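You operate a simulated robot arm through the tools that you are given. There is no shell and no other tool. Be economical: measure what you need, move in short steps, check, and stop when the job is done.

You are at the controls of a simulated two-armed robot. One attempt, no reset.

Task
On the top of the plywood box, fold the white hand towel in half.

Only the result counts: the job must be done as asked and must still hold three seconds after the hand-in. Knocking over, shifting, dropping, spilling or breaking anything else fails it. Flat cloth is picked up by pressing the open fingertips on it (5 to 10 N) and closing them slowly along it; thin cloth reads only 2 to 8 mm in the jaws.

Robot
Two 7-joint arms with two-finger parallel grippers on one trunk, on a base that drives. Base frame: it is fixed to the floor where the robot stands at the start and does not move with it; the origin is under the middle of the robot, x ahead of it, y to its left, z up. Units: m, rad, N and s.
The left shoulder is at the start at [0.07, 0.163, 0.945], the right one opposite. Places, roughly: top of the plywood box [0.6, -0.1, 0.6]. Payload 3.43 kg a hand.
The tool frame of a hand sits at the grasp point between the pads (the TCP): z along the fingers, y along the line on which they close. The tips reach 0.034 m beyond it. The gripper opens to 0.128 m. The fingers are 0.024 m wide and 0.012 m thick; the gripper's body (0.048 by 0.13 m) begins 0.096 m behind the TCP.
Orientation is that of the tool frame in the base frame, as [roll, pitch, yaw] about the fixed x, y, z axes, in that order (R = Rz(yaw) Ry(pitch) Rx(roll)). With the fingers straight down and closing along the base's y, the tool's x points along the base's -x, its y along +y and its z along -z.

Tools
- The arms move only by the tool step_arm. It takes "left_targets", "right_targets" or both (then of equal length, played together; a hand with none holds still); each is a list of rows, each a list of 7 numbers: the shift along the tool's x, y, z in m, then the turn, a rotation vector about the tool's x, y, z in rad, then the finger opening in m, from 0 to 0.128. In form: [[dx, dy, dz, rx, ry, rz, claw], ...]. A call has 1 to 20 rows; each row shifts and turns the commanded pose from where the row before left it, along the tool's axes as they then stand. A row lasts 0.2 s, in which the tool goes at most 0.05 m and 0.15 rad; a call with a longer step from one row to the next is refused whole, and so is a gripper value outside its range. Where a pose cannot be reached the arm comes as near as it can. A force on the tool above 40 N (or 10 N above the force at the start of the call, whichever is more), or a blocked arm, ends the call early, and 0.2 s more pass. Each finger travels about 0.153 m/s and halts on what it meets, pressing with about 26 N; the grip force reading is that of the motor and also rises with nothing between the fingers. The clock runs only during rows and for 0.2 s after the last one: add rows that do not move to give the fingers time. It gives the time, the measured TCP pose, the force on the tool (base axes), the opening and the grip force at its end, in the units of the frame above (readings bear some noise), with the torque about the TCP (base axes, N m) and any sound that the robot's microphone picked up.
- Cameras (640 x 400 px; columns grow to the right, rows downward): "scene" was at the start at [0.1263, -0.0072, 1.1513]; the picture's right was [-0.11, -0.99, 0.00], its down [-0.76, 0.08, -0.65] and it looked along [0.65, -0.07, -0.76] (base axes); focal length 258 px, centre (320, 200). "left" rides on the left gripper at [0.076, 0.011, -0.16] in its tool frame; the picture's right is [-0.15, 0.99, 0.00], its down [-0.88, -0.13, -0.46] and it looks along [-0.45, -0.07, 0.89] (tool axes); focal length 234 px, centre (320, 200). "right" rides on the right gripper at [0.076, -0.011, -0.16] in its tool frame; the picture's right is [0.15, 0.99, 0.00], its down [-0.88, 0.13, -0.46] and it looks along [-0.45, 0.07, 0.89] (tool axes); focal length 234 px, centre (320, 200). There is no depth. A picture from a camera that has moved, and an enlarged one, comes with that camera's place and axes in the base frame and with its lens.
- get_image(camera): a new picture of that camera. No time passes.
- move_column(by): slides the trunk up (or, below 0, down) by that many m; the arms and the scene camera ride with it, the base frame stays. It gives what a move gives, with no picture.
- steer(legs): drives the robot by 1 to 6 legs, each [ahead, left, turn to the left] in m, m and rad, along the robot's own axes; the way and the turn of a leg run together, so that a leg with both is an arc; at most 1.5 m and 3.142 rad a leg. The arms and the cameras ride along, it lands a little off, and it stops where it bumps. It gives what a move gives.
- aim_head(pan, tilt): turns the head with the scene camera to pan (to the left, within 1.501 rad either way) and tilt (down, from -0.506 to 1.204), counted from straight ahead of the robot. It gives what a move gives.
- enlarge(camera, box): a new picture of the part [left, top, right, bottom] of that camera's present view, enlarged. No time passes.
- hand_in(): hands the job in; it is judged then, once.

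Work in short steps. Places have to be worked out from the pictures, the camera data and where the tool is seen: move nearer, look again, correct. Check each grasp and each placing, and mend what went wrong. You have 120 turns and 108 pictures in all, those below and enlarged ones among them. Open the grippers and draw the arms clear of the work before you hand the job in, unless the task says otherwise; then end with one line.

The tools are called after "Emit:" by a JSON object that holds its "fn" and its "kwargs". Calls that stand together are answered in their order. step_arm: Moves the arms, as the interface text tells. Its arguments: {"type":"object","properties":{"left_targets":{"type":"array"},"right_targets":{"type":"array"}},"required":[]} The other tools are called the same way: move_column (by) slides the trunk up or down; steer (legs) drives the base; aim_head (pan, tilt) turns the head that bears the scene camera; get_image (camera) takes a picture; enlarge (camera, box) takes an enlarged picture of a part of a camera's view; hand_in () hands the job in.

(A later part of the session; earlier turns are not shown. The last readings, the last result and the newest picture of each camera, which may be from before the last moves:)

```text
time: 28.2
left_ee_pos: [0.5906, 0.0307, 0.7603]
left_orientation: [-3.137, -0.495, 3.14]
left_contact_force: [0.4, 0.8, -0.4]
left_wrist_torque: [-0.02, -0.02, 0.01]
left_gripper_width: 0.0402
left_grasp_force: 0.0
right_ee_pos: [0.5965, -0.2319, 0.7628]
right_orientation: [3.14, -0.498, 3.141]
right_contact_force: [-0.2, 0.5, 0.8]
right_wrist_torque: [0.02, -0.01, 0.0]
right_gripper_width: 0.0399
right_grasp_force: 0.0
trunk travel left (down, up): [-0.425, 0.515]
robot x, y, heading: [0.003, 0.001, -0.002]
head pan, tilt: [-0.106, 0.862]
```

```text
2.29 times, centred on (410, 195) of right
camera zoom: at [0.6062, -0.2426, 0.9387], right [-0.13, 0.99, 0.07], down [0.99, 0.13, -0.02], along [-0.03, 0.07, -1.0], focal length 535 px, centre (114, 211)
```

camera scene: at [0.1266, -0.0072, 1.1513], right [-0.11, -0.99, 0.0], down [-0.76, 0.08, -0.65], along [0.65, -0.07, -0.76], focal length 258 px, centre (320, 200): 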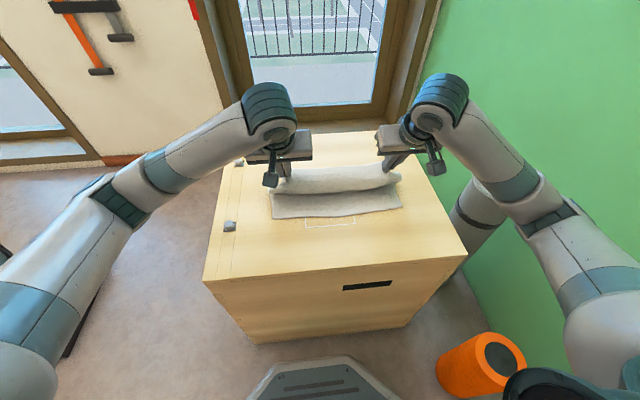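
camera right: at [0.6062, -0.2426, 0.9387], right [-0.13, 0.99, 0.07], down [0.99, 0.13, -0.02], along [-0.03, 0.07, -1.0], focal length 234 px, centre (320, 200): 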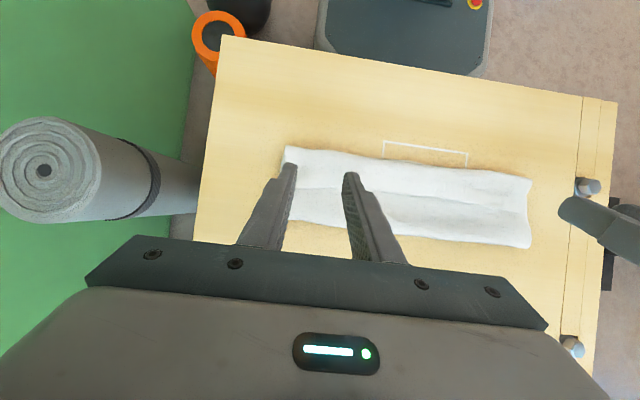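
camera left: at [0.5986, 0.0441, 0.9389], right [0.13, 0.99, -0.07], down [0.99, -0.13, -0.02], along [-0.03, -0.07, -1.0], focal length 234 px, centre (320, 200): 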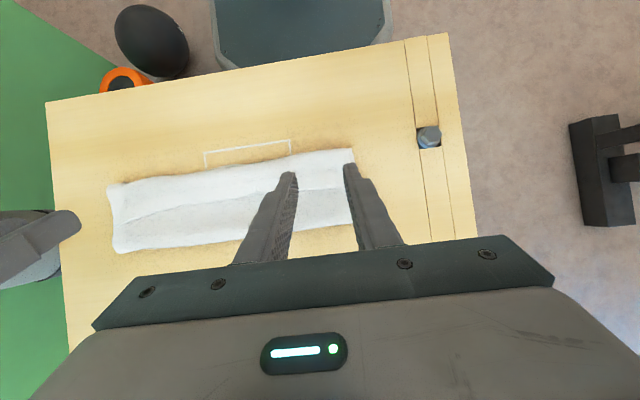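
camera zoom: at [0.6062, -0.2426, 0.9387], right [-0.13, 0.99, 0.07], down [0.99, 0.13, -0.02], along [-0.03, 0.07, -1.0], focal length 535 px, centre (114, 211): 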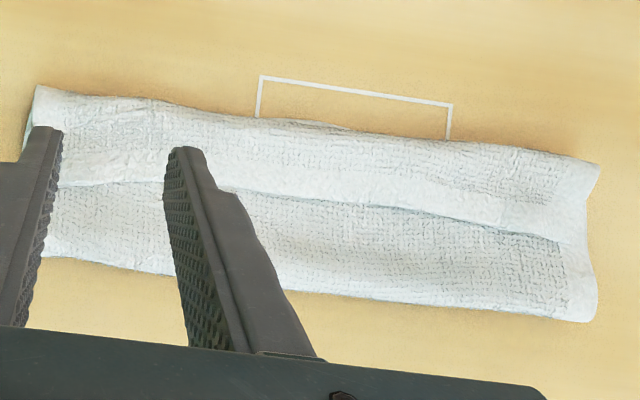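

The top-down view confirms a flap: its free edge is at x≈0.575–0.587, the crease at 0.53 and the fold at 0.625. I'll lower both hands so the fingertips land about 8 mm inside that free edge.

Emit:
{"fn": "step_arm", "kwargs": {"left_targets": [[-0.0096, 0, 0.0289, 0, 0, 0, 0.04], [-0.0096, 0, 0.0289, 0, 0, 0, 0.04], [-0.0096, 0, 0.0289, 0, 0, 0, 0.04], [0, 0, 0, 0, 0, 0, 0.04]], "right_targets": [[-0.0096, 0, 0.0289, 0, 0, 0, 0.04], [-0.0096, 0, 0.0289, 0, 0, 0, 0.04], [-0.0096, 0, 0.0289, 0, 0, 0, 0.04], [0, 0, 0, 0, 0, 0, 0.04]]}}

Emit:
{"fn": "enlarge", "kwargs": {"camera": "left", "box": [200, 100, 440, 250]}}

Emit:
{"fn": "enlarge", "kwargs": {"camera": "right", "box": [200, 100, 440, 250]}}

```text
time: 29.2
left_ee_pos: [0.5744, 0.0303, 0.6712]
left_orientation: [-3.138, -0.494, 3.14]
left_contact_force: [0.0, -0.1, -0.6]
left_wrist_torque: [0.0, 0.01, 0.02]
left_gripper_width: 0.0396
left_grasp_force: 0.2
right_ee_pos: [0.5826, -0.2319, 0.6706]
right_orientation: [3.139, -0.496, 3.141]
right_contact_force: [0.1, -0.7, 1.0]
right_wrist_torque: [0.02, 0.01, -0.01]
right_gripper_width: 0.0398
right_grasp_force: 0.1
trunk travel left (down, up): [-0.425, 0.515]
robot x, y, heading: [-0.0015, 0.0019, 0.001]
head pan, tilt: [-0.106, 0.862]
```

```text
2.67 times, centred on (320, 175) of left
camera zoom: at [0.5823, 0.0435, 0.8491], right [0.13, 0.99, -0.07], down [0.99, -0.13, -0.02], along [-0.03, -0.07, -1.0], focal length 624 px, centre (320, 267)
```

zoom: 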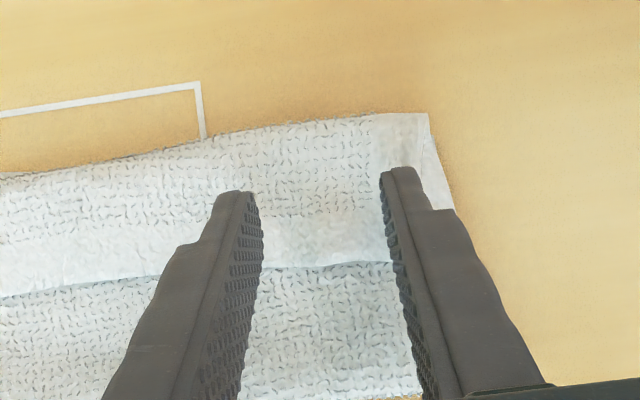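

```text
2.67 times, centred on (320, 175) of right
camera zoom: at [0.5905, -0.2427, 0.8472], right [-0.13, 0.99, 0.07], down [0.99, 0.13, -0.02], along [-0.03, 0.07, -1.0], focal length 624 px, centre (320, 267)
```

zoom: 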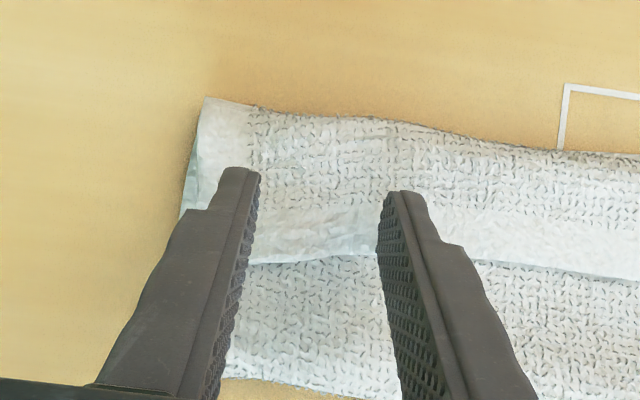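

The left tips will contact 7 mm inside the edge. The right is only 4 mm in, so I'll shift it 4 mm toward me and lower both to touch.

Emit:
{"fn": "step_arm", "kwargs": {"left_targets": [[-0.0019, 0, 0.0035, 0, 0, 0, 0.04], [-0.0019, 0, 0.0035, 0, 0, 0, 0.04], [-0.001, 0, 0.0018, 0, 0, 0, 0.04], [0, 0, 0, 0, 0, 0, 0.04]], "right_targets": [[0.0016, 0, 0.0054, 0, 0, 0, 0.04], [-0.0019, 0, 0.0035, 0, 0, 0, 0.04], [-0.001, 0, 0.0018, 0, 0, 0, 0.04], [0, 0, 0, 0, 0, 0, 0.04]]}}

```text
time: 30.2
left_ee_pos: [0.5756, 0.0302, 0.6614]
left_orientation: [-3.135, -0.497, 3.139]
left_contact_force: [0.3, -0.2, -0.9]
left_wrist_torque: [-0.01, -0.01, 0.0]
left_gripper_width: 0.0398
left_grasp_force: 0.1
right_ee_pos: [0.5779, -0.2322, 0.6605]
right_orientation: [3.14, -0.498, 3.141]
right_contact_force: [-0.2, 0.5, 0.7]
right_wrist_torque: [0.0, 0.02, -0.02]
right_gripper_width: 0.0398
right_grasp_force: 0.0
trunk travel left (down, up): [-0.425, 0.515]
robot x, y, heading: [-0.0001, -0.0001, 0.001]
head pan, tilt: [-0.106, 0.862]
```

No contact yet with the tips at about z 0.626, so I'll go lower in small steps.

Emit:
{"fn": "step_arm", "kwargs": {"left_targets": [[-0.0019, 0, 0.0035, 0, 0, 0, 0.04], [-0.001, 0, 0.0018, 0, 0, 0, 0.04], [0, 0, 0, 0, 0, 0, 0.04]], "right_targets": [[-0.0019, 0, 0.0035, 0, 0, 0, 0.04], [-0.001, 0, 0.0018, 0, 0, 0, 0.04], [0, 0, 0, 0, 0, 0, 0.04]]}}

```text
time: 31.0
left_ee_pos: [0.5751, 0.0305, 0.6549]
left_orientation: [-3.136, -0.496, 3.141]
left_contact_force: [-0.4, 0.2, 4.0]
left_wrist_torque: [0.03, 0.01, 0.01]
left_gripper_width: 0.04
left_grasp_force: 0.2
right_ee_pos: [0.5767, -0.2329, 0.6563]
right_orientation: [3.141, -0.495, -3.141]
right_contact_force: [-1.0, -0.2, 2.1]
right_wrist_torque: [0.0, 0.01, 0.01]
right_gripper_width: 0.0401
right_grasp_force: 0.4
trunk travel left (down, up): [-0.425, 0.515]
robot x, y, heading: [0.0027, 0.0022, -0.002]
head pan, tilt: [-0.106, 0.862]
```

Light contact on both. I'll press about 1 mm more and close slowly.

Emit:
{"fn": "step_arm", "kwargs": {"left_targets": [[-0.0003, 0, 0.0006, 0, 0, 0, 0.04], [0, 0, 0, 0, 0, 0, 0.036], [0, 0, 0, 0, 0, 0, 0.032], [0, 0, 0, 0, 0, 0, 0.028], [0, 0, 0, 0, 0, 0, 0.024], [0, 0, 0, 0, 0, 0, 0.02], [0, 0, 0, 0, 0, 0, 0.016], [0, 0, 0, 0, 0, 0, 0.012], [0, 0, 0, 0, 0, 0, 0.008], [0, 0, 0, 0, 0, 0, 0.004], [0, 0, 0, 0, 0, 0, 0], [0, 0, 0, 0, 0, 0, 0], [0, 0, 0, 0, 0, 0, 0]], "right_targets": [[-0.0006, 0, 0.0012, 0, 0, 0, 0.04], [0, 0, 0, 0, 0, 0, 0.036], [0, 0, 0, 0, 0, 0, 0.032], [0, 0, 0, 0, 0, 0, 0.028], [0, 0, 0, 0, 0, 0, 0.024], [0, 0, 0, 0, 0, 0, 0.02], [0, 0, 0, 0, 0, 0, 0.016], [0, 0, 0, 0, 0, 0, 0.012], [0, 0, 0, 0, 0, 0, 0.008], [0, 0, 0, 0, 0, 0, 0.004], [0, 0, 0, 0, 0, 0, 0], [0, 0, 0, 0, 0, 0, 0], [0, 0, 0, 0, 0, 0, 0]]}}

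Emit:
{"fn": "enlarge", "kwargs": {"camera": "left", "box": [200, 100, 440, 250]}}

Emit:
{"fn": "enlarge", "kwargs": {"camera": "right", "box": [200, 100, 440, 250]}}

```text
time: 33.8
left_ee_pos: [0.5752, 0.0302, 0.6544]
left_orientation: [-3.135, -0.494, 3.139]
left_contact_force: [0.2, -3.7, 4.6]
left_wrist_torque: [-0.1, 0.02, 0.08]
left_gripper_width: 0.0039
left_grasp_force: 26.6
right_ee_pos: [0.5762, -0.2315, 0.6553]
right_orientation: [3.14, -0.495, 3.141]
right_contact_force: [-0.5, 3.5, 4.6]
right_wrist_torque: [0.09, 0.07, 0.02]
right_gripper_width: 0.0044
right_grasp_force: 26.2
trunk travel left (down, up): [-0.425, 0.515]
robot x, y, heading: [0.0002, 0.0008, 0.004]
head pan, tilt: [-0.106, 0.862]
```

```text
2.67 times, centred on (320, 175) of left
camera zoom: at [0.5824, 0.0435, 0.8319], right [0.13, 0.99, -0.07], down [0.99, -0.13, -0.02], along [-0.03, -0.07, -1.0], focal length 624 px, centre (320, 267)
```

zoom: 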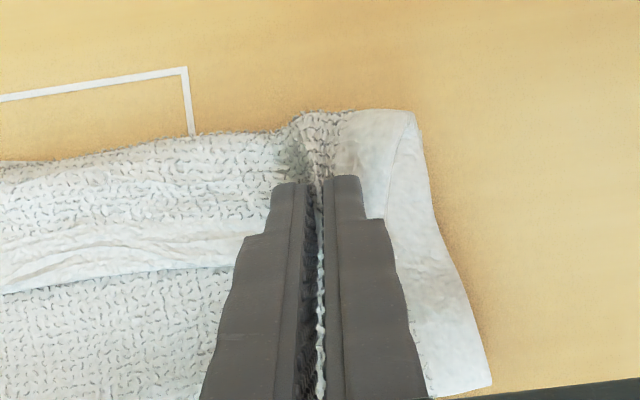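

```text
2.67 times, centred on (320, 175) of right
camera zoom: at [0.586, -0.243, 0.8306], right [-0.13, 0.99, 0.07], down [0.99, 0.13, -0.02], along [-0.03, 0.07, -1.0], focal length 624 px, centre (320, 267)
```

zoom: 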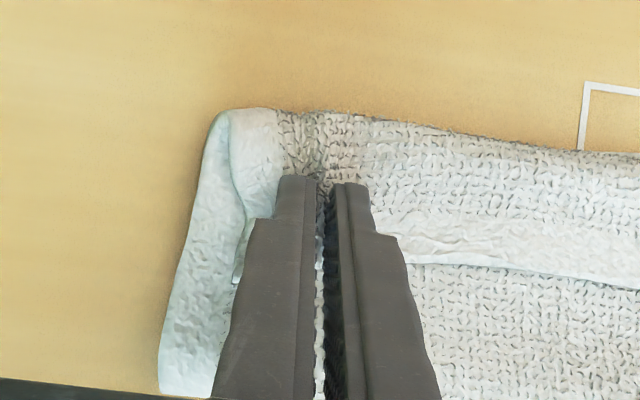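

Both pinches are good (about 4 mm, single ply). I'll lift the edge and carry it back up to re-form the fold line near x≈0.66.

Emit:
{"fn": "step_arm", "kwargs": {"left_targets": [[-0.0001, 0, -0.0237, 0, -0.05, 0, 0], [-0.0001, 0, -0.0237, 0, -0.05, 0, 0], [-0.009, 0, -0.0263, 0, -0.05, 0, 0], [-0.009, 0, -0.0263, 0, -0.05, 0, 0], [-0.0146, 0, -0.0152, 0, -0.05, 0, 0], [-0.0146, 0, -0.0152, 0, -0.05, 0, 0], [-0.0075, 0, -0.003, 0, -0.05, 0, 0], [-0.0075, 0, -0.003, 0, -0.05, 0, 0], [0, 0, 0, 0, 0, 0, 0], [0, 0, 0, 0, 0, 0, 0]], "right_targets": [[-0.0001, 0, -0.0237, 0, -0.05, 0, 0], [-0.0001, 0, -0.0237, 0, -0.05, 0, 0], [-0.009, 0, -0.0263, 0, -0.05, 0, 0], [-0.009, 0, -0.0263, 0, -0.05, 0, 0], [-0.0146, 0, -0.0152, 0, -0.05, 0, 0], [-0.0146, 0, -0.0152, 0, -0.05, 0, 0], [-0.0075, 0, -0.003, 0, -0.05, 0, 0], [-0.0075, 0, -0.003, 0, -0.05, 0, 0], [0, 0, 0, 0, 0, 0, 0], [0, 0, 0, 0, 0, 0, 0]]}}

Emit:
{"fn": "enlarge", "kwargs": {"camera": "scene", "box": [200, 90, 460, 250]}}

Emit:
{"fn": "get_image", "kwargs": {"camera": "left"}}

```text
time: 36.0
left_ee_pos: [0.6849, 0.0314, 0.763]
left_orientation: [-3.138, -0.097, -3.141]
left_contact_force: [-0.1, -3.4, -1.0]
left_wrist_torque: [-0.1, 0.02, 0.01]
left_gripper_width: 0.004
left_grasp_force: 25.9
right_ee_pos: [0.6872, -0.2324, 0.7647]
right_orientation: [3.14, -0.099, 3.141]
right_contact_force: [-0.8, 2.8, 0.3]
right_wrist_torque: [0.08, 0.01, 0.05]
right_gripper_width: 0.0043
right_grasp_force: 26.1
trunk travel left (down, up): [-0.425, 0.515]
robot x, y, heading: [-0.0004, -0.0001, -0.003]
head pan, tilt: [-0.106, 0.862]
```

```text
2.46 times, centred on (330, 170) of scene
camera zoom: at [0.1265, -0.0072, 1.1513], right [-0.11, -0.99, 0.0], down [-0.76, 0.08, -0.65], along [0.65, -0.07, -0.76], focal length 636 px, centre (295, 274)
```

zoom: 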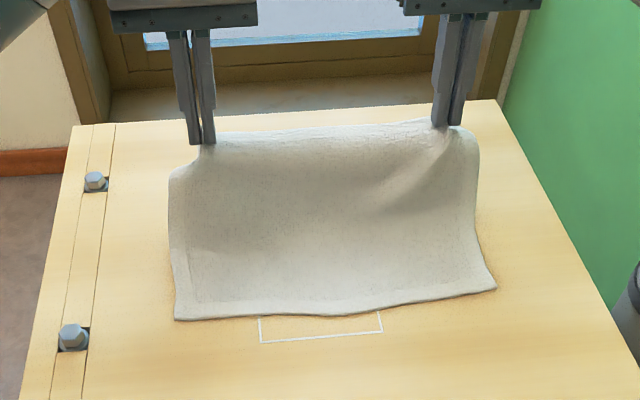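

```text
70 pictures are left
camera left: at [0.6233, 0.0436, 0.9303], right [0.14, 0.99, -0.02], down [0.92, -0.13, 0.37], along [0.36, -0.07, -0.93], focal length 234 px, centre (320, 200)
```

left: 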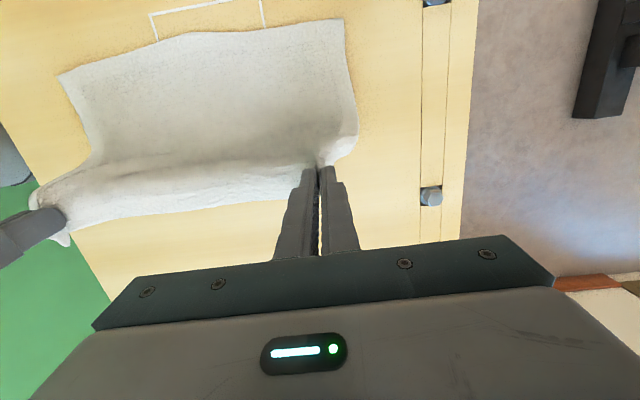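

The top half is up and the near edge hasn't moved (x≈0.54). I'll swing it over again with a larger forward tilt, stopping just above the surface.

Emit:
{"fn": "step_arm", "kwargs": {"left_targets": [[0.0136, 0, 0, 0, -0.075, 0, 0], [0.0136, 0, 0, 0, -0.075, 0, 0], [0.0176, 0, 0.0017, 0, -0.075, 0, 0], [0.0176, 0, 0.0017, 0, -0.075, 0, 0], [0.0175, 0, 0.003, 0, -0.075, 0, 0], [0.0175, 0, 0.003, 0, -0.075, 0, 0], [0.017, 0, 0.0045, 0, -0.075, 0, 0], [0.017, 0, 0.0045, 0, -0.075, 0, 0], [0.0167, 0, 0.0066, 0, -0.075, 0, 0], [0.0167, 0, 0.0066, 0, -0.075, 0, 0], [0.0116, 0, 0.005, 0, -0.075, 0, 0], [0.0116, 0, 0.005, 0, -0.075, 0, 0], [0, 0, 0, 0, 0, 0, 0], [0, 0, 0, 0, 0, 0, 0]], "right_targets": [[0.0136, 0, 0, 0, -0.075, 0, 0], [0.0136, 0, 0, 0, -0.075, 0, 0], [0.0176, 0, 0.0017, 0, -0.075, 0, 0], [0.0176, 0, 0.0017, 0, -0.075, 0, 0], [0.0175, 0, 0.003, 0, -0.075, 0, 0], [0.0175, 0, 0.003, 0, -0.075, 0, 0], [0.017, 0, 0.0045, 0, -0.075, 0, 0], [0.017, 0, 0.0045, 0, -0.075, 0, 0], [0.0167, 0, 0.0066, 0, -0.075, 0, 0], [0.0167, 0, 0.0066, 0, -0.075, 0, 0], [0.0116, 0, 0.005, 0, -0.075, 0, 0], [0.0116, 0, 0.005, 0, -0.075, 0, 0], [0, 0, 0, 0, 0, 0, 0], [0, 0, 0, 0, 0, 0, 0]]}}

Emit:
{"fn": "enlarge", "kwargs": {"camera": "scene", "box": [200, 90, 460, 250]}}

Emit:
{"fn": "get_image", "kwargs": {"camera": "left"}}

Emit:
{"fn": "get_image", "kwargs": {"camera": "right"}}

```text
time: 39.0
left_ee_pos: [0.5289, 0.0309, 0.6724]
left_orientation: [-3.134, 0.805, -3.136]
left_contact_force: [-0.4, -3.3, 0.2]
left_wrist_torque: [-0.06, 0.03, -0.07]
left_gripper_width: 0.0036
left_grasp_force: 26.2
right_ee_pos: [0.5324, -0.2309, 0.672]
right_orientation: [3.141, 0.801, 3.14]
right_contact_force: [-0.1, 3.8, 0.0]
right_wrist_torque: [0.03, -0.01, 0.06]
right_gripper_width: 0.0041
right_grasp_force: 26.0
trunk travel left (down, up): [-0.425, 0.515]
robot x, y, heading: [-0.001, 0.0028, 0.001]
head pan, tilt: [-0.106, 0.862]
```

```text
2.46 times, centred on (330, 170) of scene
camera zoom: at [0.1264, -0.0073, 1.1513], right [-0.11, -0.99, 0.0], down [-0.75, 0.08, -0.65], along [0.65, -0.07, -0.76], focal length 636 px, centre (295, 274)
```

zoom: 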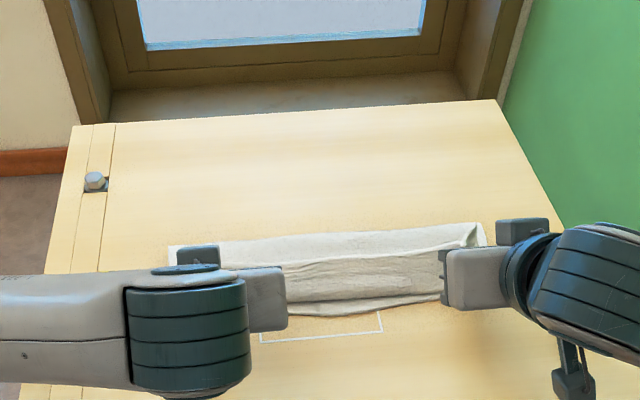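

```text
68 pictures are left
camera left: at [0.3602, 0.0428, 0.7292], right [0.1, 0.99, 0.1], down [0.28, -0.13, 0.95], along [0.95, -0.07, -0.29], focal length 234 px, centre (320, 200)
```

left: 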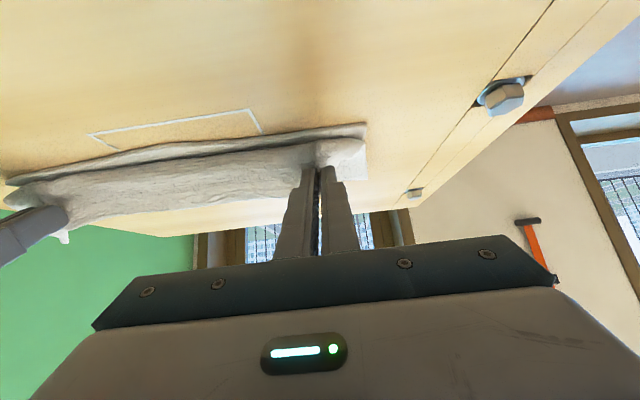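

```text
67 pictures are left
camera right: at [0.3647, -0.2423, 0.7277], right [-0.1, 0.99, -0.1], down [0.28, 0.13, 0.95], along [0.95, 0.07, -0.29], focal length 234 px, centre (320, 200)
```

right: 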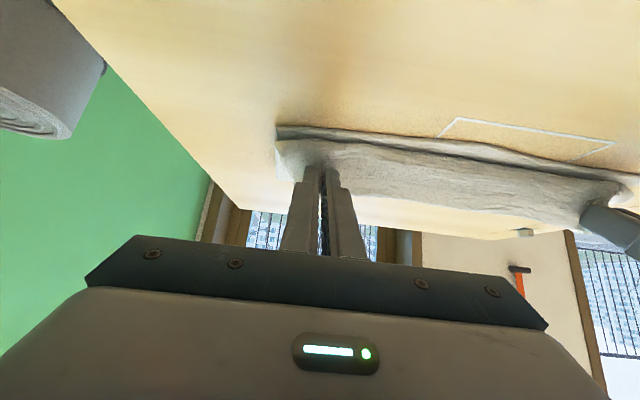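

The layer is nearly down. I'll pull it a little further toward me while tilting to 1.0 rad and lowering, so it lies taut without a bulge.

Emit:
{"fn": "step_arm", "kwargs": {"left_targets": [[0.0065, 0, -0.0024, 0, -0.05, 0, 0], [0.0065, 0, -0.0024, 0, -0.05, 0, 0], [0.0062, 0, -0.0014, 0, -0.05, 0, 0], [0.0062, 0, -0.0014, 0, -0.05, 0, 0], [0.0034, 0, 0.0022, 0, 0, 0, 0], [0.0034, 0, 0.0022, 0, 0, 0, 0], [0, 0, 0, 0, 0, 0, 0]], "right_targets": [[0.0075, 0, -0.003, 0, -0.05, 0, 0], [0.0075, 0, -0.003, 0, -0.05, 0, 0], [0.0062, 0, -0.0014, 0, -0.05, 0, 0], [0.0062, 0, -0.0014, 0, -0.05, 0, 0], [0.0034, 0, 0.0022, 0, 0, 0, 0], [0.0034, 0, 0.0022, 0, 0, 0, 0], [0, 0, 0, 0, 0, 0, 0]]}}

Emit:
{"fn": "enlarge", "kwargs": {"camera": "scene", "box": [200, 130, 460, 290]}}

Emit:
{"fn": "get_image", "kwargs": {"camera": "left"}}

Emit:
{"fn": "get_image", "kwargs": {"camera": "right"}}

```text
time: 40.6
left_ee_pos: [0.5044, 0.0323, 0.6509]
left_orientation: [-3.131, 1.006, -3.132]
left_contact_force: [0.7, -4.9, 1.2]
left_wrist_torque: [-0.08, -0.04, -0.12]
left_gripper_width: 0.0038
left_grasp_force: 25.9
right_ee_pos: [0.5283, -0.2298, 0.6455]
right_orientation: [3.138, 1.016, 3.139]
right_contact_force: [9.1, 5.0, 39.5]
right_wrist_torque: [0.07, -1.17, 0.17]
right_gripper_width: 0.0041
right_grasp_force: 25.9
right hand out of reach, approached as far as the arm can: row 1, 2, 3
trunk travel left (down, up): [-0.425, 0.515]
robot x, y, heading: [0.001, 0.0017, -0.004]
head pan, tilt: [-0.106, 0.862]
```

```text
2.46 times, centred on (330, 210) of scene
camera zoom: at [0.1239, -0.0058, 1.1521], right [-0.11, -0.99, 0.0], down [-0.75, 0.08, -0.65], along [0.65, -0.07, -0.76], focal length 636 px, centre (295, 175)
```

zoom: 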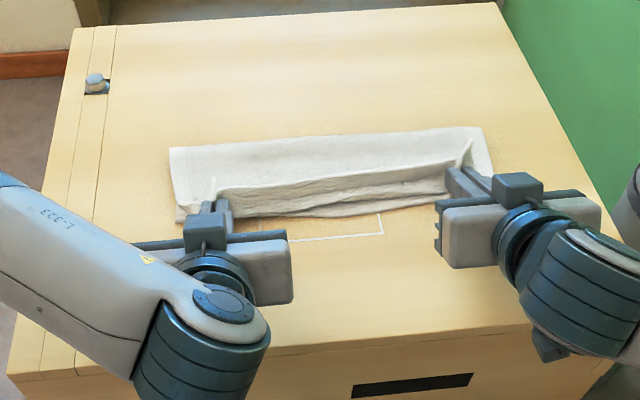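

```text
65 pictures are left
camera left: at [0.3288, 0.0433, 0.6732], right [0.08, 0.99, 0.12], down [0.09, -0.12, 0.99], along [0.99, -0.07, -0.09], focal length 234 px, centre (320, 200)
```

left: 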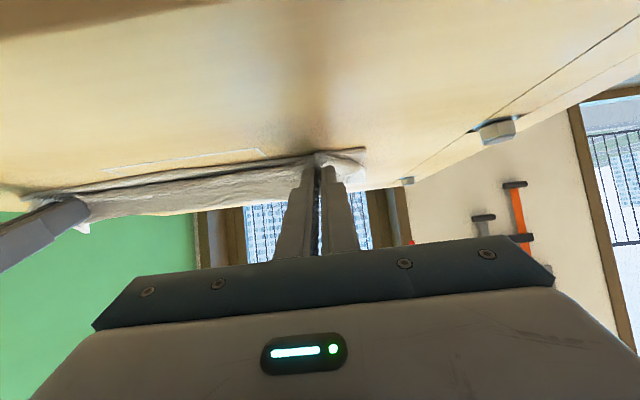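

```text
64 pictures are left
camera right: at [0.3524, -0.2411, 0.6635], right [-0.08, 0.99, -0.12], down [0.08, 0.13, 0.99], along [0.99, 0.07, -0.09], focal length 234 px, centre (320, 200)
```

right: 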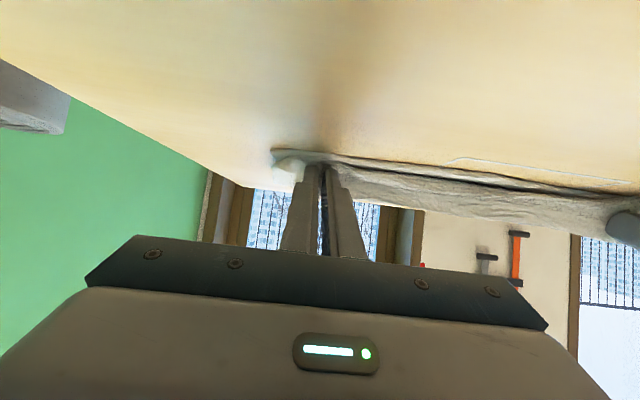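

The right hand ran into its inner reach limit (lagging 2 cm, 39 N). I'll lift both hands up and forward again, then back the base off to gain room.

Emit:
{"fn": "step_arm", "kwargs": {"left_targets": [[-0.0104, 0, -0.0038, 0, 0.05, 0, 0], [-0.0125, 0, -0.002, 0, 0.05, 0, 0], [-0.015, 0, -0.002, 0, 0.05, 0, 0], [-0.015, 0, -0.002, 0, 0.05, 0, 0], [-0.015, 0, -0.002, 0, 0.05, 0, 0], [-0.015, 0, -0.002, 0, 0.05, 0, 0], [0, 0, 0, 0, 0, 0, 0]], "right_targets": [[-0.0104, 0, -0.0038, 0, 0.05, 0, 0], [-0.0125, 0, -0.002, 0, 0.05, 0, 0], [-0.015, 0, -0.002, 0, 0.05, 0, 0], [-0.015, 0, -0.002, 0, 0.05, 0, 0], [-0.015, 0, -0.002, 0, 0.05, 0, 0], [-0.015, 0, -0.002, 0, 0.05, 0, 0], [0, 0, 0, 0, 0, 0, 0]]}}

```text
time: 42.2
left_ee_pos: [0.5483, 0.0305, 0.7214]
left_orientation: [-3.135, 0.703, -3.138]
left_contact_force: [0.5, -4.0, 0.6]
left_wrist_torque: [-0.12, -0.02, -0.04]
left_gripper_width: 0.0038
left_grasp_force: 26.4
right_ee_pos: [0.5712, -0.2313, 0.711]
right_orientation: [3.141, 0.702, 3.14]
right_contact_force: [-0.1, 3.7, 0.2]
right_wrist_torque: [0.07, -0.01, 0.1]
right_gripper_width: 0.0043
right_grasp_force: 25.7
trunk travel left (down, up): [-0.425, 0.515]
robot x, y, heading: [-0.0016, 0.0037, -0.003]
head pan, tilt: [-0.106, 0.862]
```

Next I'll bring the hands back over the fold line so the base can reverse about 10 cm without tugging the towel.

Emit:
{"fn": "step_arm", "kwargs": {"left_targets": [[-0.0154, 0, 0.0091, 0, 0.05, 0, 0], [-0.0158, 0, 0.0083, 0, 0.05, 0, 0], [-0.0163, 0, 0.0075, 0, 0.05, 0, 0], [-0.0166, 0, 0.0067, 0, 0.05, 0, 0], [-0.0169, 0, 0.0059, 0, 0.05, 0, 0], [-0.0172, 0, 0.005, 0, 0.05, 0, 0], [-0.0175, 0, 0.0041, 0, 0.05, 0, 0], [-0.0178, 0, 0.0032, 0, 0.05, 0, 0], [0, 0, 0, 0, 0, 0, 0]], "right_targets": [[-0.0141, 0, 0.0063, 0, 0.05, 0, 0], [-0.0144, 0, 0.0056, 0, 0.05, 0, 0], [-0.0147, 0, 0.0049, 0, 0.05, 0, 0], [-0.0149, 0, 0.0042, 0, 0.05, 0, 0], [-0.0151, 0, 0.0034, 0, 0.05, 0, 0], [-0.0153, 0, 0.0027, 0, 0.05, 0, 0], [-0.0154, 0, 0.0019, 0, 0.05, 0, 0], [-0.0155, 0, 0.0012, 0, 0.05, 0, 0], [0, 0, 0, 0, 0, 0, 0]]}}

Emit:
{"fn": "get_image", "kwargs": {"camera": "scene"}}

```text
time: 44.2
left_ee_pos: [0.6901, 0.0317, 0.7465]
left_orientation: [-3.138, 0.306, -3.141]
left_contact_force: [0.3, -4.1, 1.6]
left_wrist_torque: [-0.07, 0.02, -0.04]
left_gripper_width: 0.004
left_grasp_force: 25.8
right_ee_pos: [0.6899, -0.2319, 0.7443]
right_orientation: [3.14, 0.304, 3.141]
right_contact_force: [0.0, 2.7, -0.6]
right_wrist_torque: [0.15, -0.04, 0.07]
right_gripper_width: 0.0042
right_grasp_force: 25.4
trunk travel left (down, up): [-0.425, 0.515]
robot x, y, heading: [-0.0043, -0.0001, -0.001]
head pan, tilt: [-0.106, 0.862]
```

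```text
63 pictures are left
camera scene: at [0.1263, -0.0072, 1.1513], right [-0.11, -0.99, 0.0], down [-0.75, 0.08, -0.65], along [0.65, -0.07, -0.76], focal length 258 px, centre (320, 200)
```

scene: 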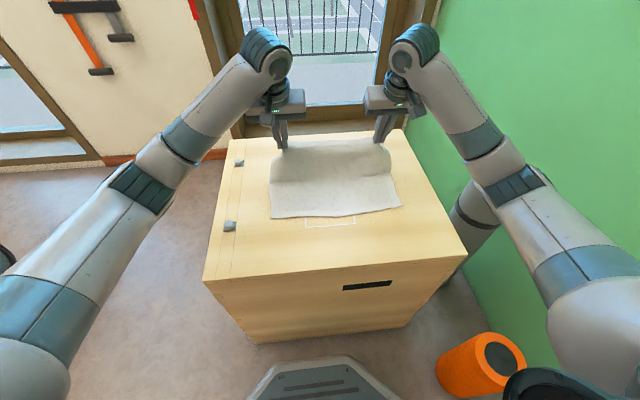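

The cloth is slack and the near edge is still in place. I'll reverse the base straight back 0.10 m.

Emit:
{"fn": "steer", "kwargs": {"legs": [[-0.1, 0, 0]]}}

Emit:
{"fn": "get_image", "kwargs": {"camera": "scene"}}

```text
time: 45.4
left_ee_pos: [0.5893, 0.0322, 0.747]
left_orientation: [-3.137, 0.307, -3.138]
left_contact_force: [1.4, -3.7, -0.2]
left_wrist_torque: [-0.13, -0.06, -0.03]
left_gripper_width: 0.0038
left_grasp_force: 26.1
right_ee_pos: [0.5885, -0.2314, 0.7454]
right_orientation: [3.141, 0.304, 3.14]
right_contact_force: [-0.3, 3.4, 0.1]
right_wrist_torque: [0.12, -0.03, 0.09]
right_gripper_width: 0.004
right_grasp_force: 25.8
trunk travel left (down, up): [-0.425, 0.515]
robot x, y, heading: [-0.1008, 0.0024, 0.002]
head pan, tilt: [-0.106, 0.862]
```

```text
62 pictures are left
camera scene: at [0.0249, -0.0072, 1.1515], right [-0.11, -0.99, 0.0], down [-0.75, 0.08, -0.65], along [0.65, -0.07, -0.76], focal length 258 px, centre (320, 200)
```

scene: 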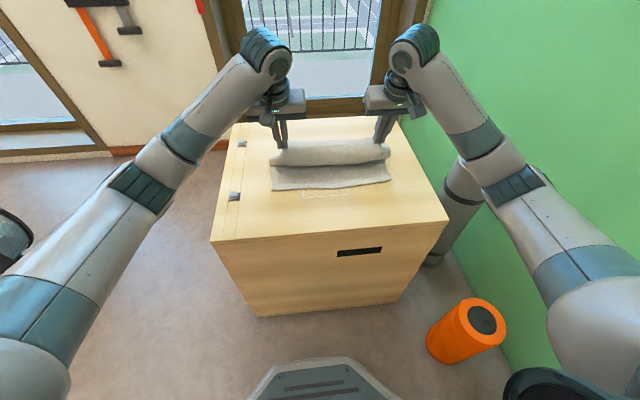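

Reach is now comfortable. I'll swing over and lay the edge again with tilt up to about 1.05 rad.

Emit:
{"fn": "step_arm", "kwargs": {"left_targets": [[0.0178, 0, 0.0033, 0, -0.122, 0, 0], [0.0178, 0, 0.0033, 0, -0.122, 0, 0], [0.0178, 0, 0.0061, 0, -0.1, 0, 0], [0.0178, 0, 0.0061, 0, -0.1, 0, 0], [0.0171, 0, 0.0045, 0, -0.1, 0, 0], [0.0171, 0, 0.0045, 0, -0.1, 0, 0], [0.0093, 0, 0.0015, 0, -0.05, 0, 0], [0.0093, 0, 0.0015, 0, -0.05, 0, 0], [0, 0, 0, 0, 0, 0, 0]], "right_targets": [[0.0178, 0, 0.0033, 0, -0.122, 0, 0], [0.0178, 0, 0.0033, 0, -0.122, 0, 0], [0.0178, 0, 0.0061, 0, -0.1, 0, 0], [0.0178, 0, 0.0061, 0, -0.1, 0, 0], [0.0171, 0, 0.0045, 0, -0.1, 0, 0], [0.0171, 0, 0.0045, 0, -0.1, 0, 0], [0.0093, 0, 0.0015, 0, -0.05, 0, 0], [0.0093, 0, 0.0015, 0, -0.05, 0, 0], [0, 0, 0, 0, 0, 0, 0]]}}

Emit:
{"fn": "enlarge", "kwargs": {"camera": "scene", "box": [220, 100, 440, 240]}}

Emit:
{"fn": "enlarge", "kwargs": {"camera": "right", "box": [240, 100, 640, 260]}}

Emit:
{"fn": "enlarge", "kwargs": {"camera": "left", "box": [0, 100, 400, 260]}}

```text
time: 47.4
left_ee_pos: [0.5112, 0.031, 0.6504]
left_orientation: [-3.133, 1.051, -3.131]
left_contact_force: [0.9, -4.1, 3.9]
left_wrist_torque: [-0.08, -0.09, -0.09]
left_gripper_width: 0.0038
left_grasp_force: 26.0
right_ee_pos: [0.5105, -0.2316, 0.6478]
right_orientation: [3.139, 1.05, 3.141]
right_contact_force: [0.7, 4.5, 2.4]
right_wrist_torque: [0.08, -0.04, 0.1]
right_gripper_width: 0.0041
right_grasp_force: 25.7
trunk travel left (down, up): [-0.425, 0.515]
robot x, y, heading: [-0.1003, 0.0044, 0.0]
head pan, tilt: [-0.106, 0.862]
```

```text
2.86 times, centred on (330, 170) of scene
camera zoom: at [0.0256, -0.0072, 1.1514], right [-0.11, -0.99, 0.0], down [-0.75, 0.08, -0.65], along [0.65, -0.07, -0.76], focal length 738 px, centre (291, 286)
```

zoom: 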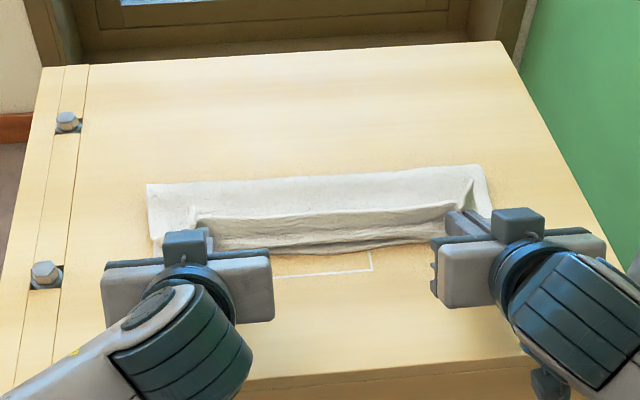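

```text
1.60 times, centred on (440, 180) of right
camera zoom: at [0.3338, -0.2422, 0.6614], right [-0.07, 0.99, -0.13], down [0.04, 0.13, 0.99], along [1.0, 0.07, -0.05], focal length 375 px, centre (128, 232)
```

zoom: 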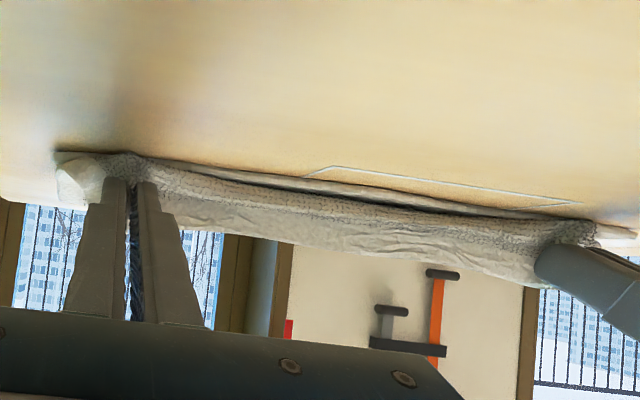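

```text
1.60 times, centred on (200, 180) of left
camera zoom: at [0.334, 0.043, 0.6641], right [0.07, 0.99, 0.12], down [0.04, -0.13, 0.99], along [1.0, -0.07, -0.05], focal length 375 px, centre (512, 232)
```

zoom: 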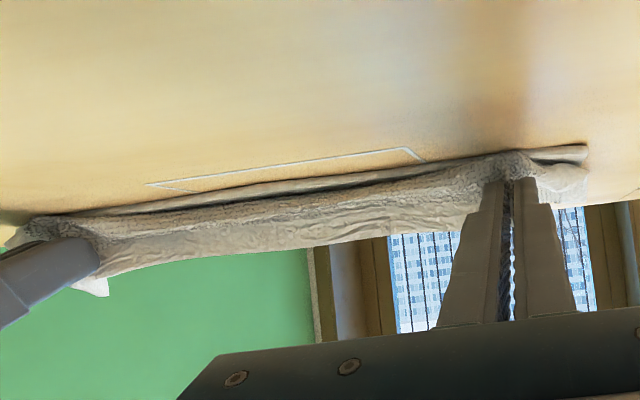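

The edge strip now stands upright instead of being folded back. Tilting a further 0.25 rad should lean it toward me before release.

Emit:
{"fn": "step_arm", "kwargs": {"left_targets": [[0.0038, 0, -0.0013, 0, -0.083, 0, 0], [0.0038, 0, -0.0013, 0, -0.083, 0, 0], [0.0038, 0, -0.0013, 0, -0.083, 0, 0], [0, 0, 0, 0, 0, 0, 0]], "right_targets": [[0.0038, 0, -0.0013, 0, -0.083, 0, 0], [0.0038, 0, -0.0013, 0, -0.083, 0, 0], [0.0038, 0, -0.0013, 0, -0.083, 0, 0], [0, 0, 0, 0, 0, 0, 0]]}}

Emit:
{"fn": "enlarge", "kwargs": {"camera": "scene", "box": [220, 100, 440, 240]}}

Emit:
{"fn": "get_image", "kwargs": {"camera": "left"}}

```text
time: 48.4
left_ee_pos: [0.503, 0.0308, 0.6401]
left_orientation: [-3.126, 1.301, -3.127]
left_contact_force: [0.1, -4.1, 3.0]
left_wrist_torque: [-0.07, -0.09, -0.2]
left_gripper_width: 0.0038
left_grasp_force: 25.8
right_ee_pos: [0.5019, -0.2312, 0.6387]
right_orientation: [3.139, 1.299, 3.138]
right_contact_force: [0.0, 4.2, 2.3]
right_wrist_torque: [0.04, -0.06, 0.17]
right_gripper_width: 0.0039
right_grasp_force: 26.1
trunk travel left (down, up): [-0.425, 0.515]
robot x, y, heading: [-0.1001, -0.0017, 0.002]
head pan, tilt: [-0.106, 0.862]
```

```text
2.86 times, centred on (330, 170) of scene
camera zoom: at [0.0254, -0.0071, 1.1514], right [-0.11, -0.99, 0.0], down [-0.75, 0.08, -0.65], along [0.65, -0.07, -0.76], focal length 738 px, centre (291, 286)
```

zoom: 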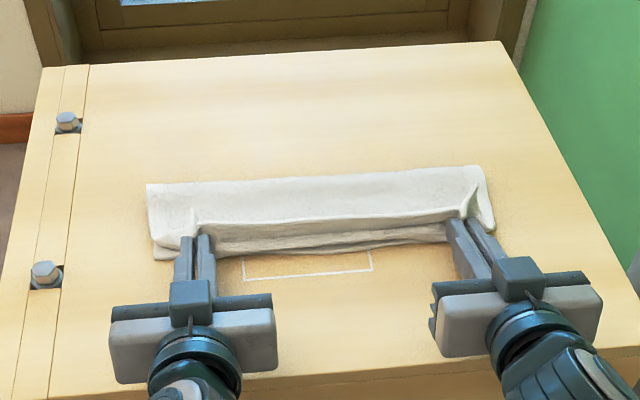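

```text
57 pictures are left
camera left: at [0.3275, 0.0427, 0.6118], right [0.04, 0.99, 0.14], down [-0.2, -0.13, 0.97], along [0.98, -0.06, 0.2], focal length 234 px, centre (320, 200)
```

left: 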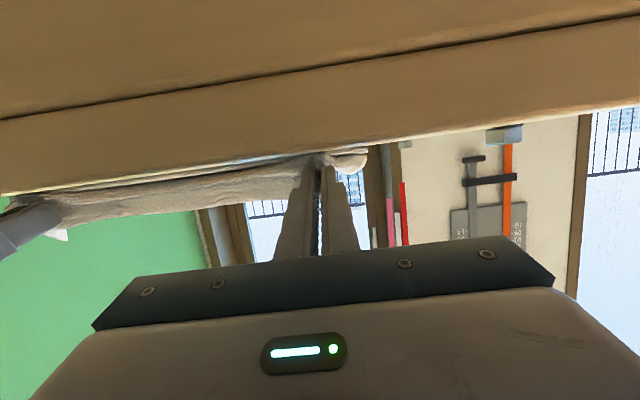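

That worked with no contact trouble. I'll go to about 1.5 rad, slightly higher for hand clearance, so the strip leans well toward me.

Emit:
{"fn": "step_arm", "kwargs": {"left_targets": [[-0.001, 0, -0.0045, 0, -0.1, 0, 0], [-0.001, 0, -0.0045, 0, -0.1, 0, 0], [0, 0, 0, 0, 0, 0, 0]], "right_targets": [[-0.001, 0, -0.0045, 0, -0.1, 0, 0], [-0.001, 0, -0.0045, 0, -0.1, 0, 0], [0, 0, 0, 0, 0, 0, 0]]}}

Emit:
{"fn": "enlarge", "kwargs": {"camera": "scene", "box": [260, 140, 400, 230]}}

```text
time: 49.2
left_ee_pos: [0.4953, 0.0312, 0.6445]
left_orientation: [-3.088, 1.499, -3.086]
left_contact_force: [-0.5, -3.7, 0.5]
left_wrist_torque: [-0.01, 0.01, -0.15]
left_gripper_width: 0.004
left_grasp_force: 25.8
right_ee_pos: [0.4931, -0.231, 0.6427]
right_orientation: [3.13, 1.498, 3.129]
right_contact_force: [0.1, 4.1, 0.2]
right_wrist_torque: [0.0, 0.03, 0.13]
right_gripper_width: 0.0043
right_grasp_force: 25.8
trunk travel left (down, up): [-0.425, 0.515]
robot x, y, heading: [-0.1019, 0.0017, 0.004]
head pan, tilt: [-0.106, 0.862]
```

```text
4.44 times, centred on (330, 185) of scene
camera zoom: at [0.0261, -0.0072, 1.1513], right [-0.11, -0.99, 0.0], down [-0.76, 0.08, -0.65], along [0.65, -0.07, -0.76], focal length 1148 px, centre (276, 267)
```

zoom: 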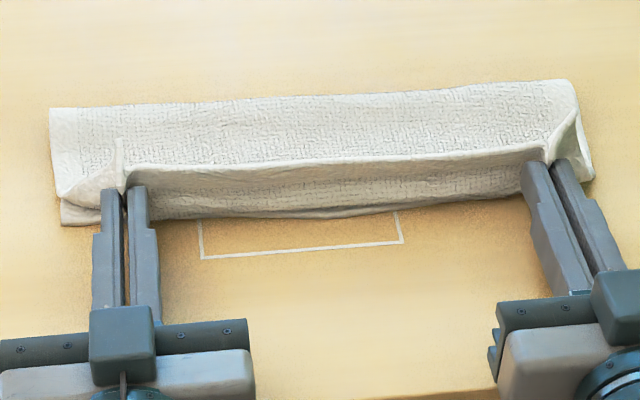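

The strip is upright and taut. I'll open the fingers just slightly and withdraw straight toward me, so light friction drags the strip over toward the near edge.

Emit:
{"fn": "step_arm", "kwargs": {"left_targets": [[0, 0, -0.005, 0, 0, 0, 0.006], [0, 0, -0.01, 0, 0, 0, 0.01], [0, 0, -0.015, 0, 0, 0, 0.014], [0, 0, -0.02, 0, 0, 0, 0.02], [0, 0, -0.02, 0, 0, 0, 0.03], [0, 0, 0, 0, 0, 0, 0.03]], "right_targets": [[0, 0, -0.005, 0, 0, 0, 0.006], [0, 0, -0.01, 0, 0, 0, 0.01], [0, 0, -0.015, 0, 0, 0, 0.014], [0, 0, -0.02, 0, 0, 0, 0.02], [0, 0, -0.02, 0, 0, 0, 0.03], [0, 0, 0, 0, 0, 0, 0.03]]}}

Emit:
{"fn": "enlarge", "kwargs": {"camera": "scene", "box": [260, 140, 400, 230]}}

Emit:
{"fn": "get_image", "kwargs": {"camera": "left"}}

```text
time: 50.6
left_ee_pos: [0.4263, 0.0318, 0.6499]
left_orientation: [-3.082, 1.499, -3.08]
left_contact_force: [0.7, -0.5, -0.1]
left_wrist_torque: [0.01, -0.01, -0.02]
left_gripper_width: 0.0299
left_grasp_force: 0.1
right_ee_pos: [0.4246, -0.2325, 0.6489]
right_orientation: [3.132, 1.498, 3.134]
right_contact_force: [0.6, -0.6, -1.2]
right_wrist_torque: [0.01, -0.01, 0.01]
right_gripper_width: 0.03
right_grasp_force: 0.0
trunk travel left (down, up): [-0.425, 0.515]
robot x, y, heading: [-0.0979, 0.0015, -0.002]
head pan, tilt: [-0.106, 0.862]
```

```text
4.44 times, centred on (330, 185) of scene
camera zoom: at [0.026, -0.0072, 1.1513], right [-0.11, -0.99, 0.0], down [-0.75, 0.08, -0.65], along [0.65, -0.07, -0.76], focal length 1148 px, centre (276, 267)
```

zoom: 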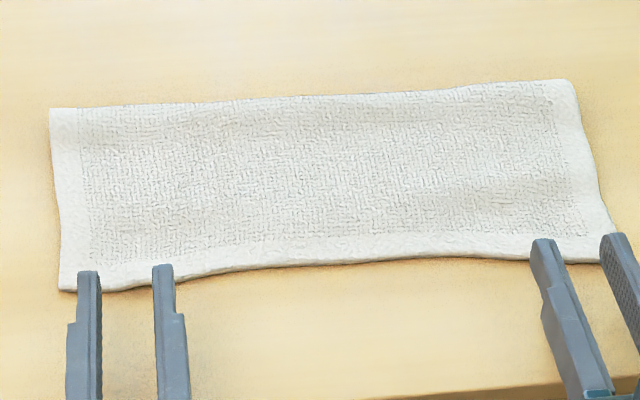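

```text
54 pictures are left
camera left: at [0.2599, 0.043, 0.5872], right [0.01, 0.99, 0.14], down [-0.39, -0.13, 0.91], along [0.92, -0.06, 0.39], focal length 234 px, centre (320, 200)
```

left: 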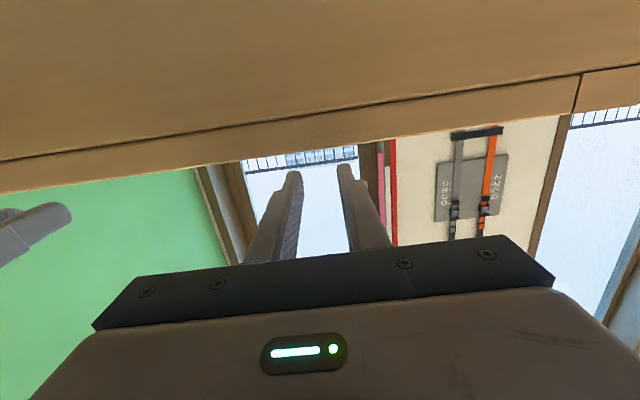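

The strip flipped forward and the towel now lies flat. The top layer overhangs, though: the top edge is at x≈0.477, against the bottom edge at 0.535 and the fold at 0.639. Since the edge now faces me, I can re-grip it and re-lay it about 5 cm further away. I'll raise the hands and look down.

Emit:
{"fn": "step_arm", "kwargs": {"left_targets": [[-0.03, 0, -0.005, 0, 0, 0, 0.04], [-0.03, 0, -0.003, 0, 0, 0, 0.04], [-0.03, 0, -0.003, 0, 0, 0, 0.04], [-0.03, 0, 0, 0, 0, 0, 0.04], [-0.0005, 0, 0.007, 0, 0.15, 0, 0.04], [-0.0015, 0, 0.0068, 0, 0.15, 0, 0.04], [-0.0025, 0, 0.0065, 0, 0.15, 0, 0.04], [-0.0035, 0, 0.006, 0, 0.15, 0, 0.04], [-0.0044, 0, 0.0055, 0, 0.15, 0, 0.04], [-0.005, 0, 0.0048, 0, 0.15, 0, 0.04], [-0.0058, 0, 0.004, 0, 0.15, 0, 0.04], [-0.0063, 0, 0.003, 0, 0.15, 0, 0.04], [-0.0067, 0, 0.002, 0, 0.15, 0, 0.04], [-0.007, 0, 0.001, 0, 0.15, 0, 0.04], [0, 0, 0, 0, 0, 0, 0.04]], "right_targets": [[-0.03, 0, -0.005, 0, 0, 0, 0.04], [-0.03, 0, -0.003, 0, 0, 0, 0.04], [-0.03, 0, -0.003, 0, 0, 0, 0.04], [-0.03, 0, 0, 0, 0, 0, 0.04], [-0.0005, 0, 0.007, 0, 0.15, 0, 0.04], [-0.0015, 0, 0.0068, 0, 0.15, 0, 0.04], [-0.0025, 0, 0.0065, 0, 0.15, 0, 0.04], [-0.0035, 0, 0.006, 0, 0.15, 0, 0.04], [-0.0044, 0, 0.0055, 0, 0.15, 0, 0.04], [-0.005, 0, 0.0048, 0, 0.15, 0, 0.04], [-0.0058, 0, 0.004, 0, 0.15, 0, 0.04], [-0.0063, 0, 0.003, 0, 0.15, 0, 0.04], [-0.0067, 0, 0.002, 0, 0.15, 0, 0.04], [-0.007, 0, 0.001, 0, 0.15, 0, 0.04], [0, 0, 0, 0, 0, 0, 0.04]]}}

Emit:
{"fn": "get_image", "kwargs": {"camera": "left"}}

Emit:
{"fn": "get_image", "kwargs": {"camera": "right"}}

Emit:
{"fn": "enlarge", "kwargs": {"camera": "scene", "box": [240, 120, 420, 240]}}

```text
time: 51.8
left_ee_pos: [0.4263, 0.0706, 0.7232]
left_orientation: [2.398, 1.271, 2.416]
left_contact_force: [-0.5, -0.4, 0.1]
left_wrist_torque: [0.0, -0.01, 0.03]
left_gripper_width: 0.0398
left_grasp_force: 0.0
right_ee_pos: [0.4692, -0.2315, 0.7356]
right_orientation: [3.14, 1.363, 3.139]
right_contact_force: [-0.3, -0.5, 0.5]
right_wrist_torque: [0.01, -0.03, 0.05]
right_gripper_width: 0.0401
right_grasp_force: 0.0
right hand out of reach, approached as far as the arm can: row 2, 3, 4, 5
trunk travel left (down, up): [-0.425, 0.515]
robot x, y, heading: [-0.0975, 0.0037, -0.001]
head pan, tilt: [-0.106, 0.862]
stopped in row 6 (left hand): the arm was blocked; the commanded pose is now the measured one
```

```text
53 pictures are left
camera left: at [0.2516, 0.0907, 0.6895], right [0.04, 0.94, 0.34], down [-0.25, -0.32, 0.91], along [0.97, -0.12, 0.22], focal length 234 px, centre (320, 200)
```

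left: 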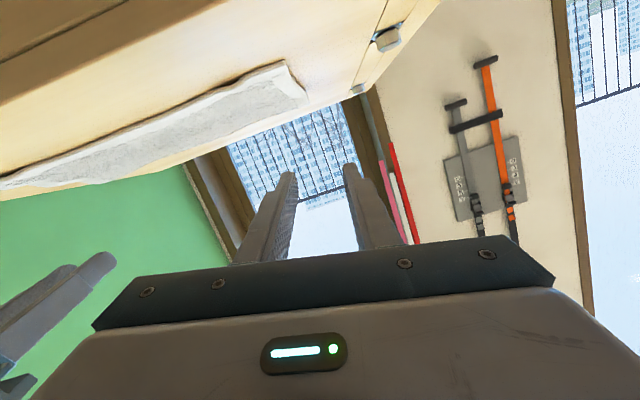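

```text
52 pictures are left
camera right: at [0.2968, -0.2413, 0.6941], right [-0.03, 0.99, -0.14], down [-0.26, 0.13, 0.96], along [0.96, 0.07, 0.26], focal length 234 px, centre (320, 200)
```

right: 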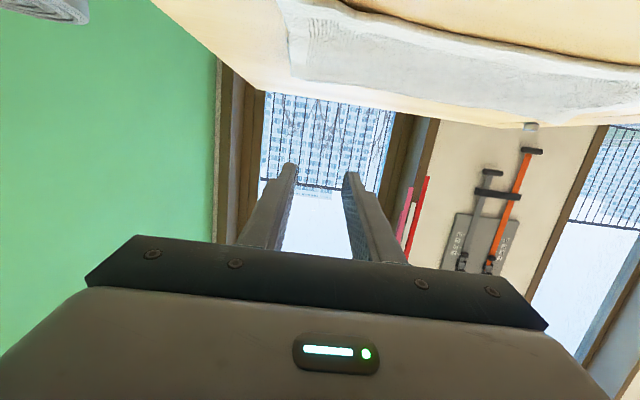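

```text
3.33 times, centred on (330, 180) of scene
camera zoom: at [0.026, -0.0071, 1.1513], right [-0.11, -0.99, 0.0], down [-0.75, 0.08, -0.65], along [0.65, -0.07, -0.76], focal length 861 px, centre (287, 267)
```

zoom: 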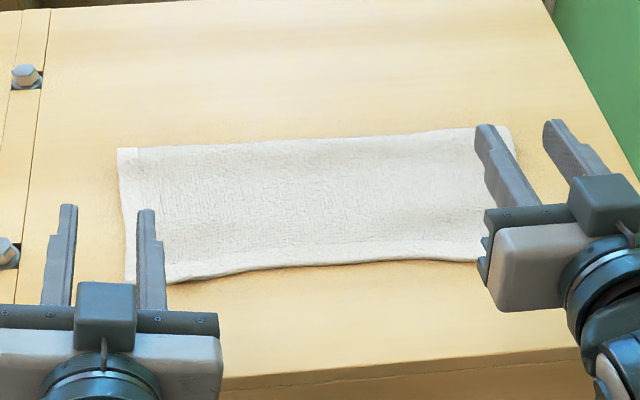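

The left arm blocked at its inner limit and twisted about 0.2 rad around its finger axis. Nothing touched the towel. I'll move forward and up where there's room, and undo the twist.

Emit:
{"fn": "step_arm", "kwargs": {"left_targets": [[-0.0167, -0.0073, 0.009, 0, 0, -0.05, 0.04], [-0.0167, -0.0073, 0.009, 0, 0, -0.05, 0.04], [-0.0167, -0.0073, 0.009, 0, 0, -0.05, 0.04], [-0.0167, -0.0073, 0.009, 0, 0, -0.05, 0.04], [0, 0, 0, 0, 0, 0, 0.04]], "right_targets": [[-0.0108, 0, 0.0028, 0, 0, 0, 0.04], [-0.0108, 0, 0.0028, 0, 0, 0, 0.04], [-0.0108, 0, 0.0028, 0, 0, 0, 0.04], [-0.0108, 0, 0.0028, 0, 0, 0, 0.04], [0, 0, 0, 0, 0, 0, 0.04]]}}

```text
time: 52.6
left_ee_pos: [0.4544, 0.0862, 0.7164]
left_orientation: [2.295, 1.223, 2.352]
left_contact_force: [0.0, -0.5, -0.2]
left_wrist_torque: [-0.03, 0.0, -0.01]
left_gripper_width: 0.0399
left_grasp_force: 0.0
right_ee_pos: [0.4813, -0.2311, 0.7607]
right_orientation: [3.14, 1.364, 3.138]
right_contact_force: [-0.1, 0.4, 0.2]
right_wrist_torque: [0.02, 0.02, 0.0]
right_gripper_width: 0.0399
right_grasp_force: 0.0
trunk travel left (down, up): [-0.425, 0.515]
robot x, y, heading: [-0.0986, -0.0035, -0.005]
head pan, tilt: [-0.106, 0.862]
stopped in row 3 (left hand): the arm was blocked; the commanded pose is now the measured one
```

The left arm is still limited at this height. I'll move it forward and untilt it without raising.

Emit:
{"fn": "step_arm", "kwargs": {"left_targets": [[0, 0, 0.025, 0, 0.05, 0, 0.04], [0, 0, 0.025, 0, 0.1, 0, 0.04], [-0.01, 0, 0.02, 0, 0.1, 0, 0.04], [0, 0, 0, 0, 0, 0, 0.04]]}}

Emit:
{"fn": "get_image", "kwargs": {"camera": "scene"}}

```text
time: 53.4
left_ee_pos: [0.5213, 0.1523, 0.6735]
left_orientation: [2.38, 0.933, 2.541]
left_contact_force: [-0.7, 0.8, 0.1]
left_wrist_torque: [0.01, -0.03, 0.02]
left_gripper_width: 0.04
left_grasp_force: 0.1
right_ee_pos: [0.4823, -0.2316, 0.7606]
right_orientation: [3.139, 1.366, 3.137]
right_contact_force: [-0.8, 0.2, 0.0]
right_wrist_torque: [0.0, -0.01, 0.05]
right_gripper_width: 0.04
right_grasp_force: 0.0
trunk travel left (down, up): [-0.425, 0.515]
robot x, y, heading: [-0.1001, 0.0004, -0.001]
head pan, tilt: [-0.106, 0.862]
stopped in row 4 (left hand): the arm was blocked; the commanded pose is now the measured one
```

```text
50 pictures are left
camera scene: at [0.0258, -0.0071, 1.1513], right [-0.11, -0.99, 0.0], down [-0.75, 0.08, -0.65], along [0.65, -0.07, -0.76], focal length 258 px, centre (320, 200)
```

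scene: 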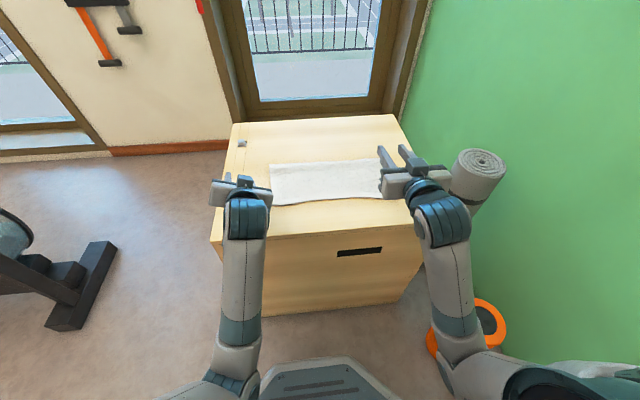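

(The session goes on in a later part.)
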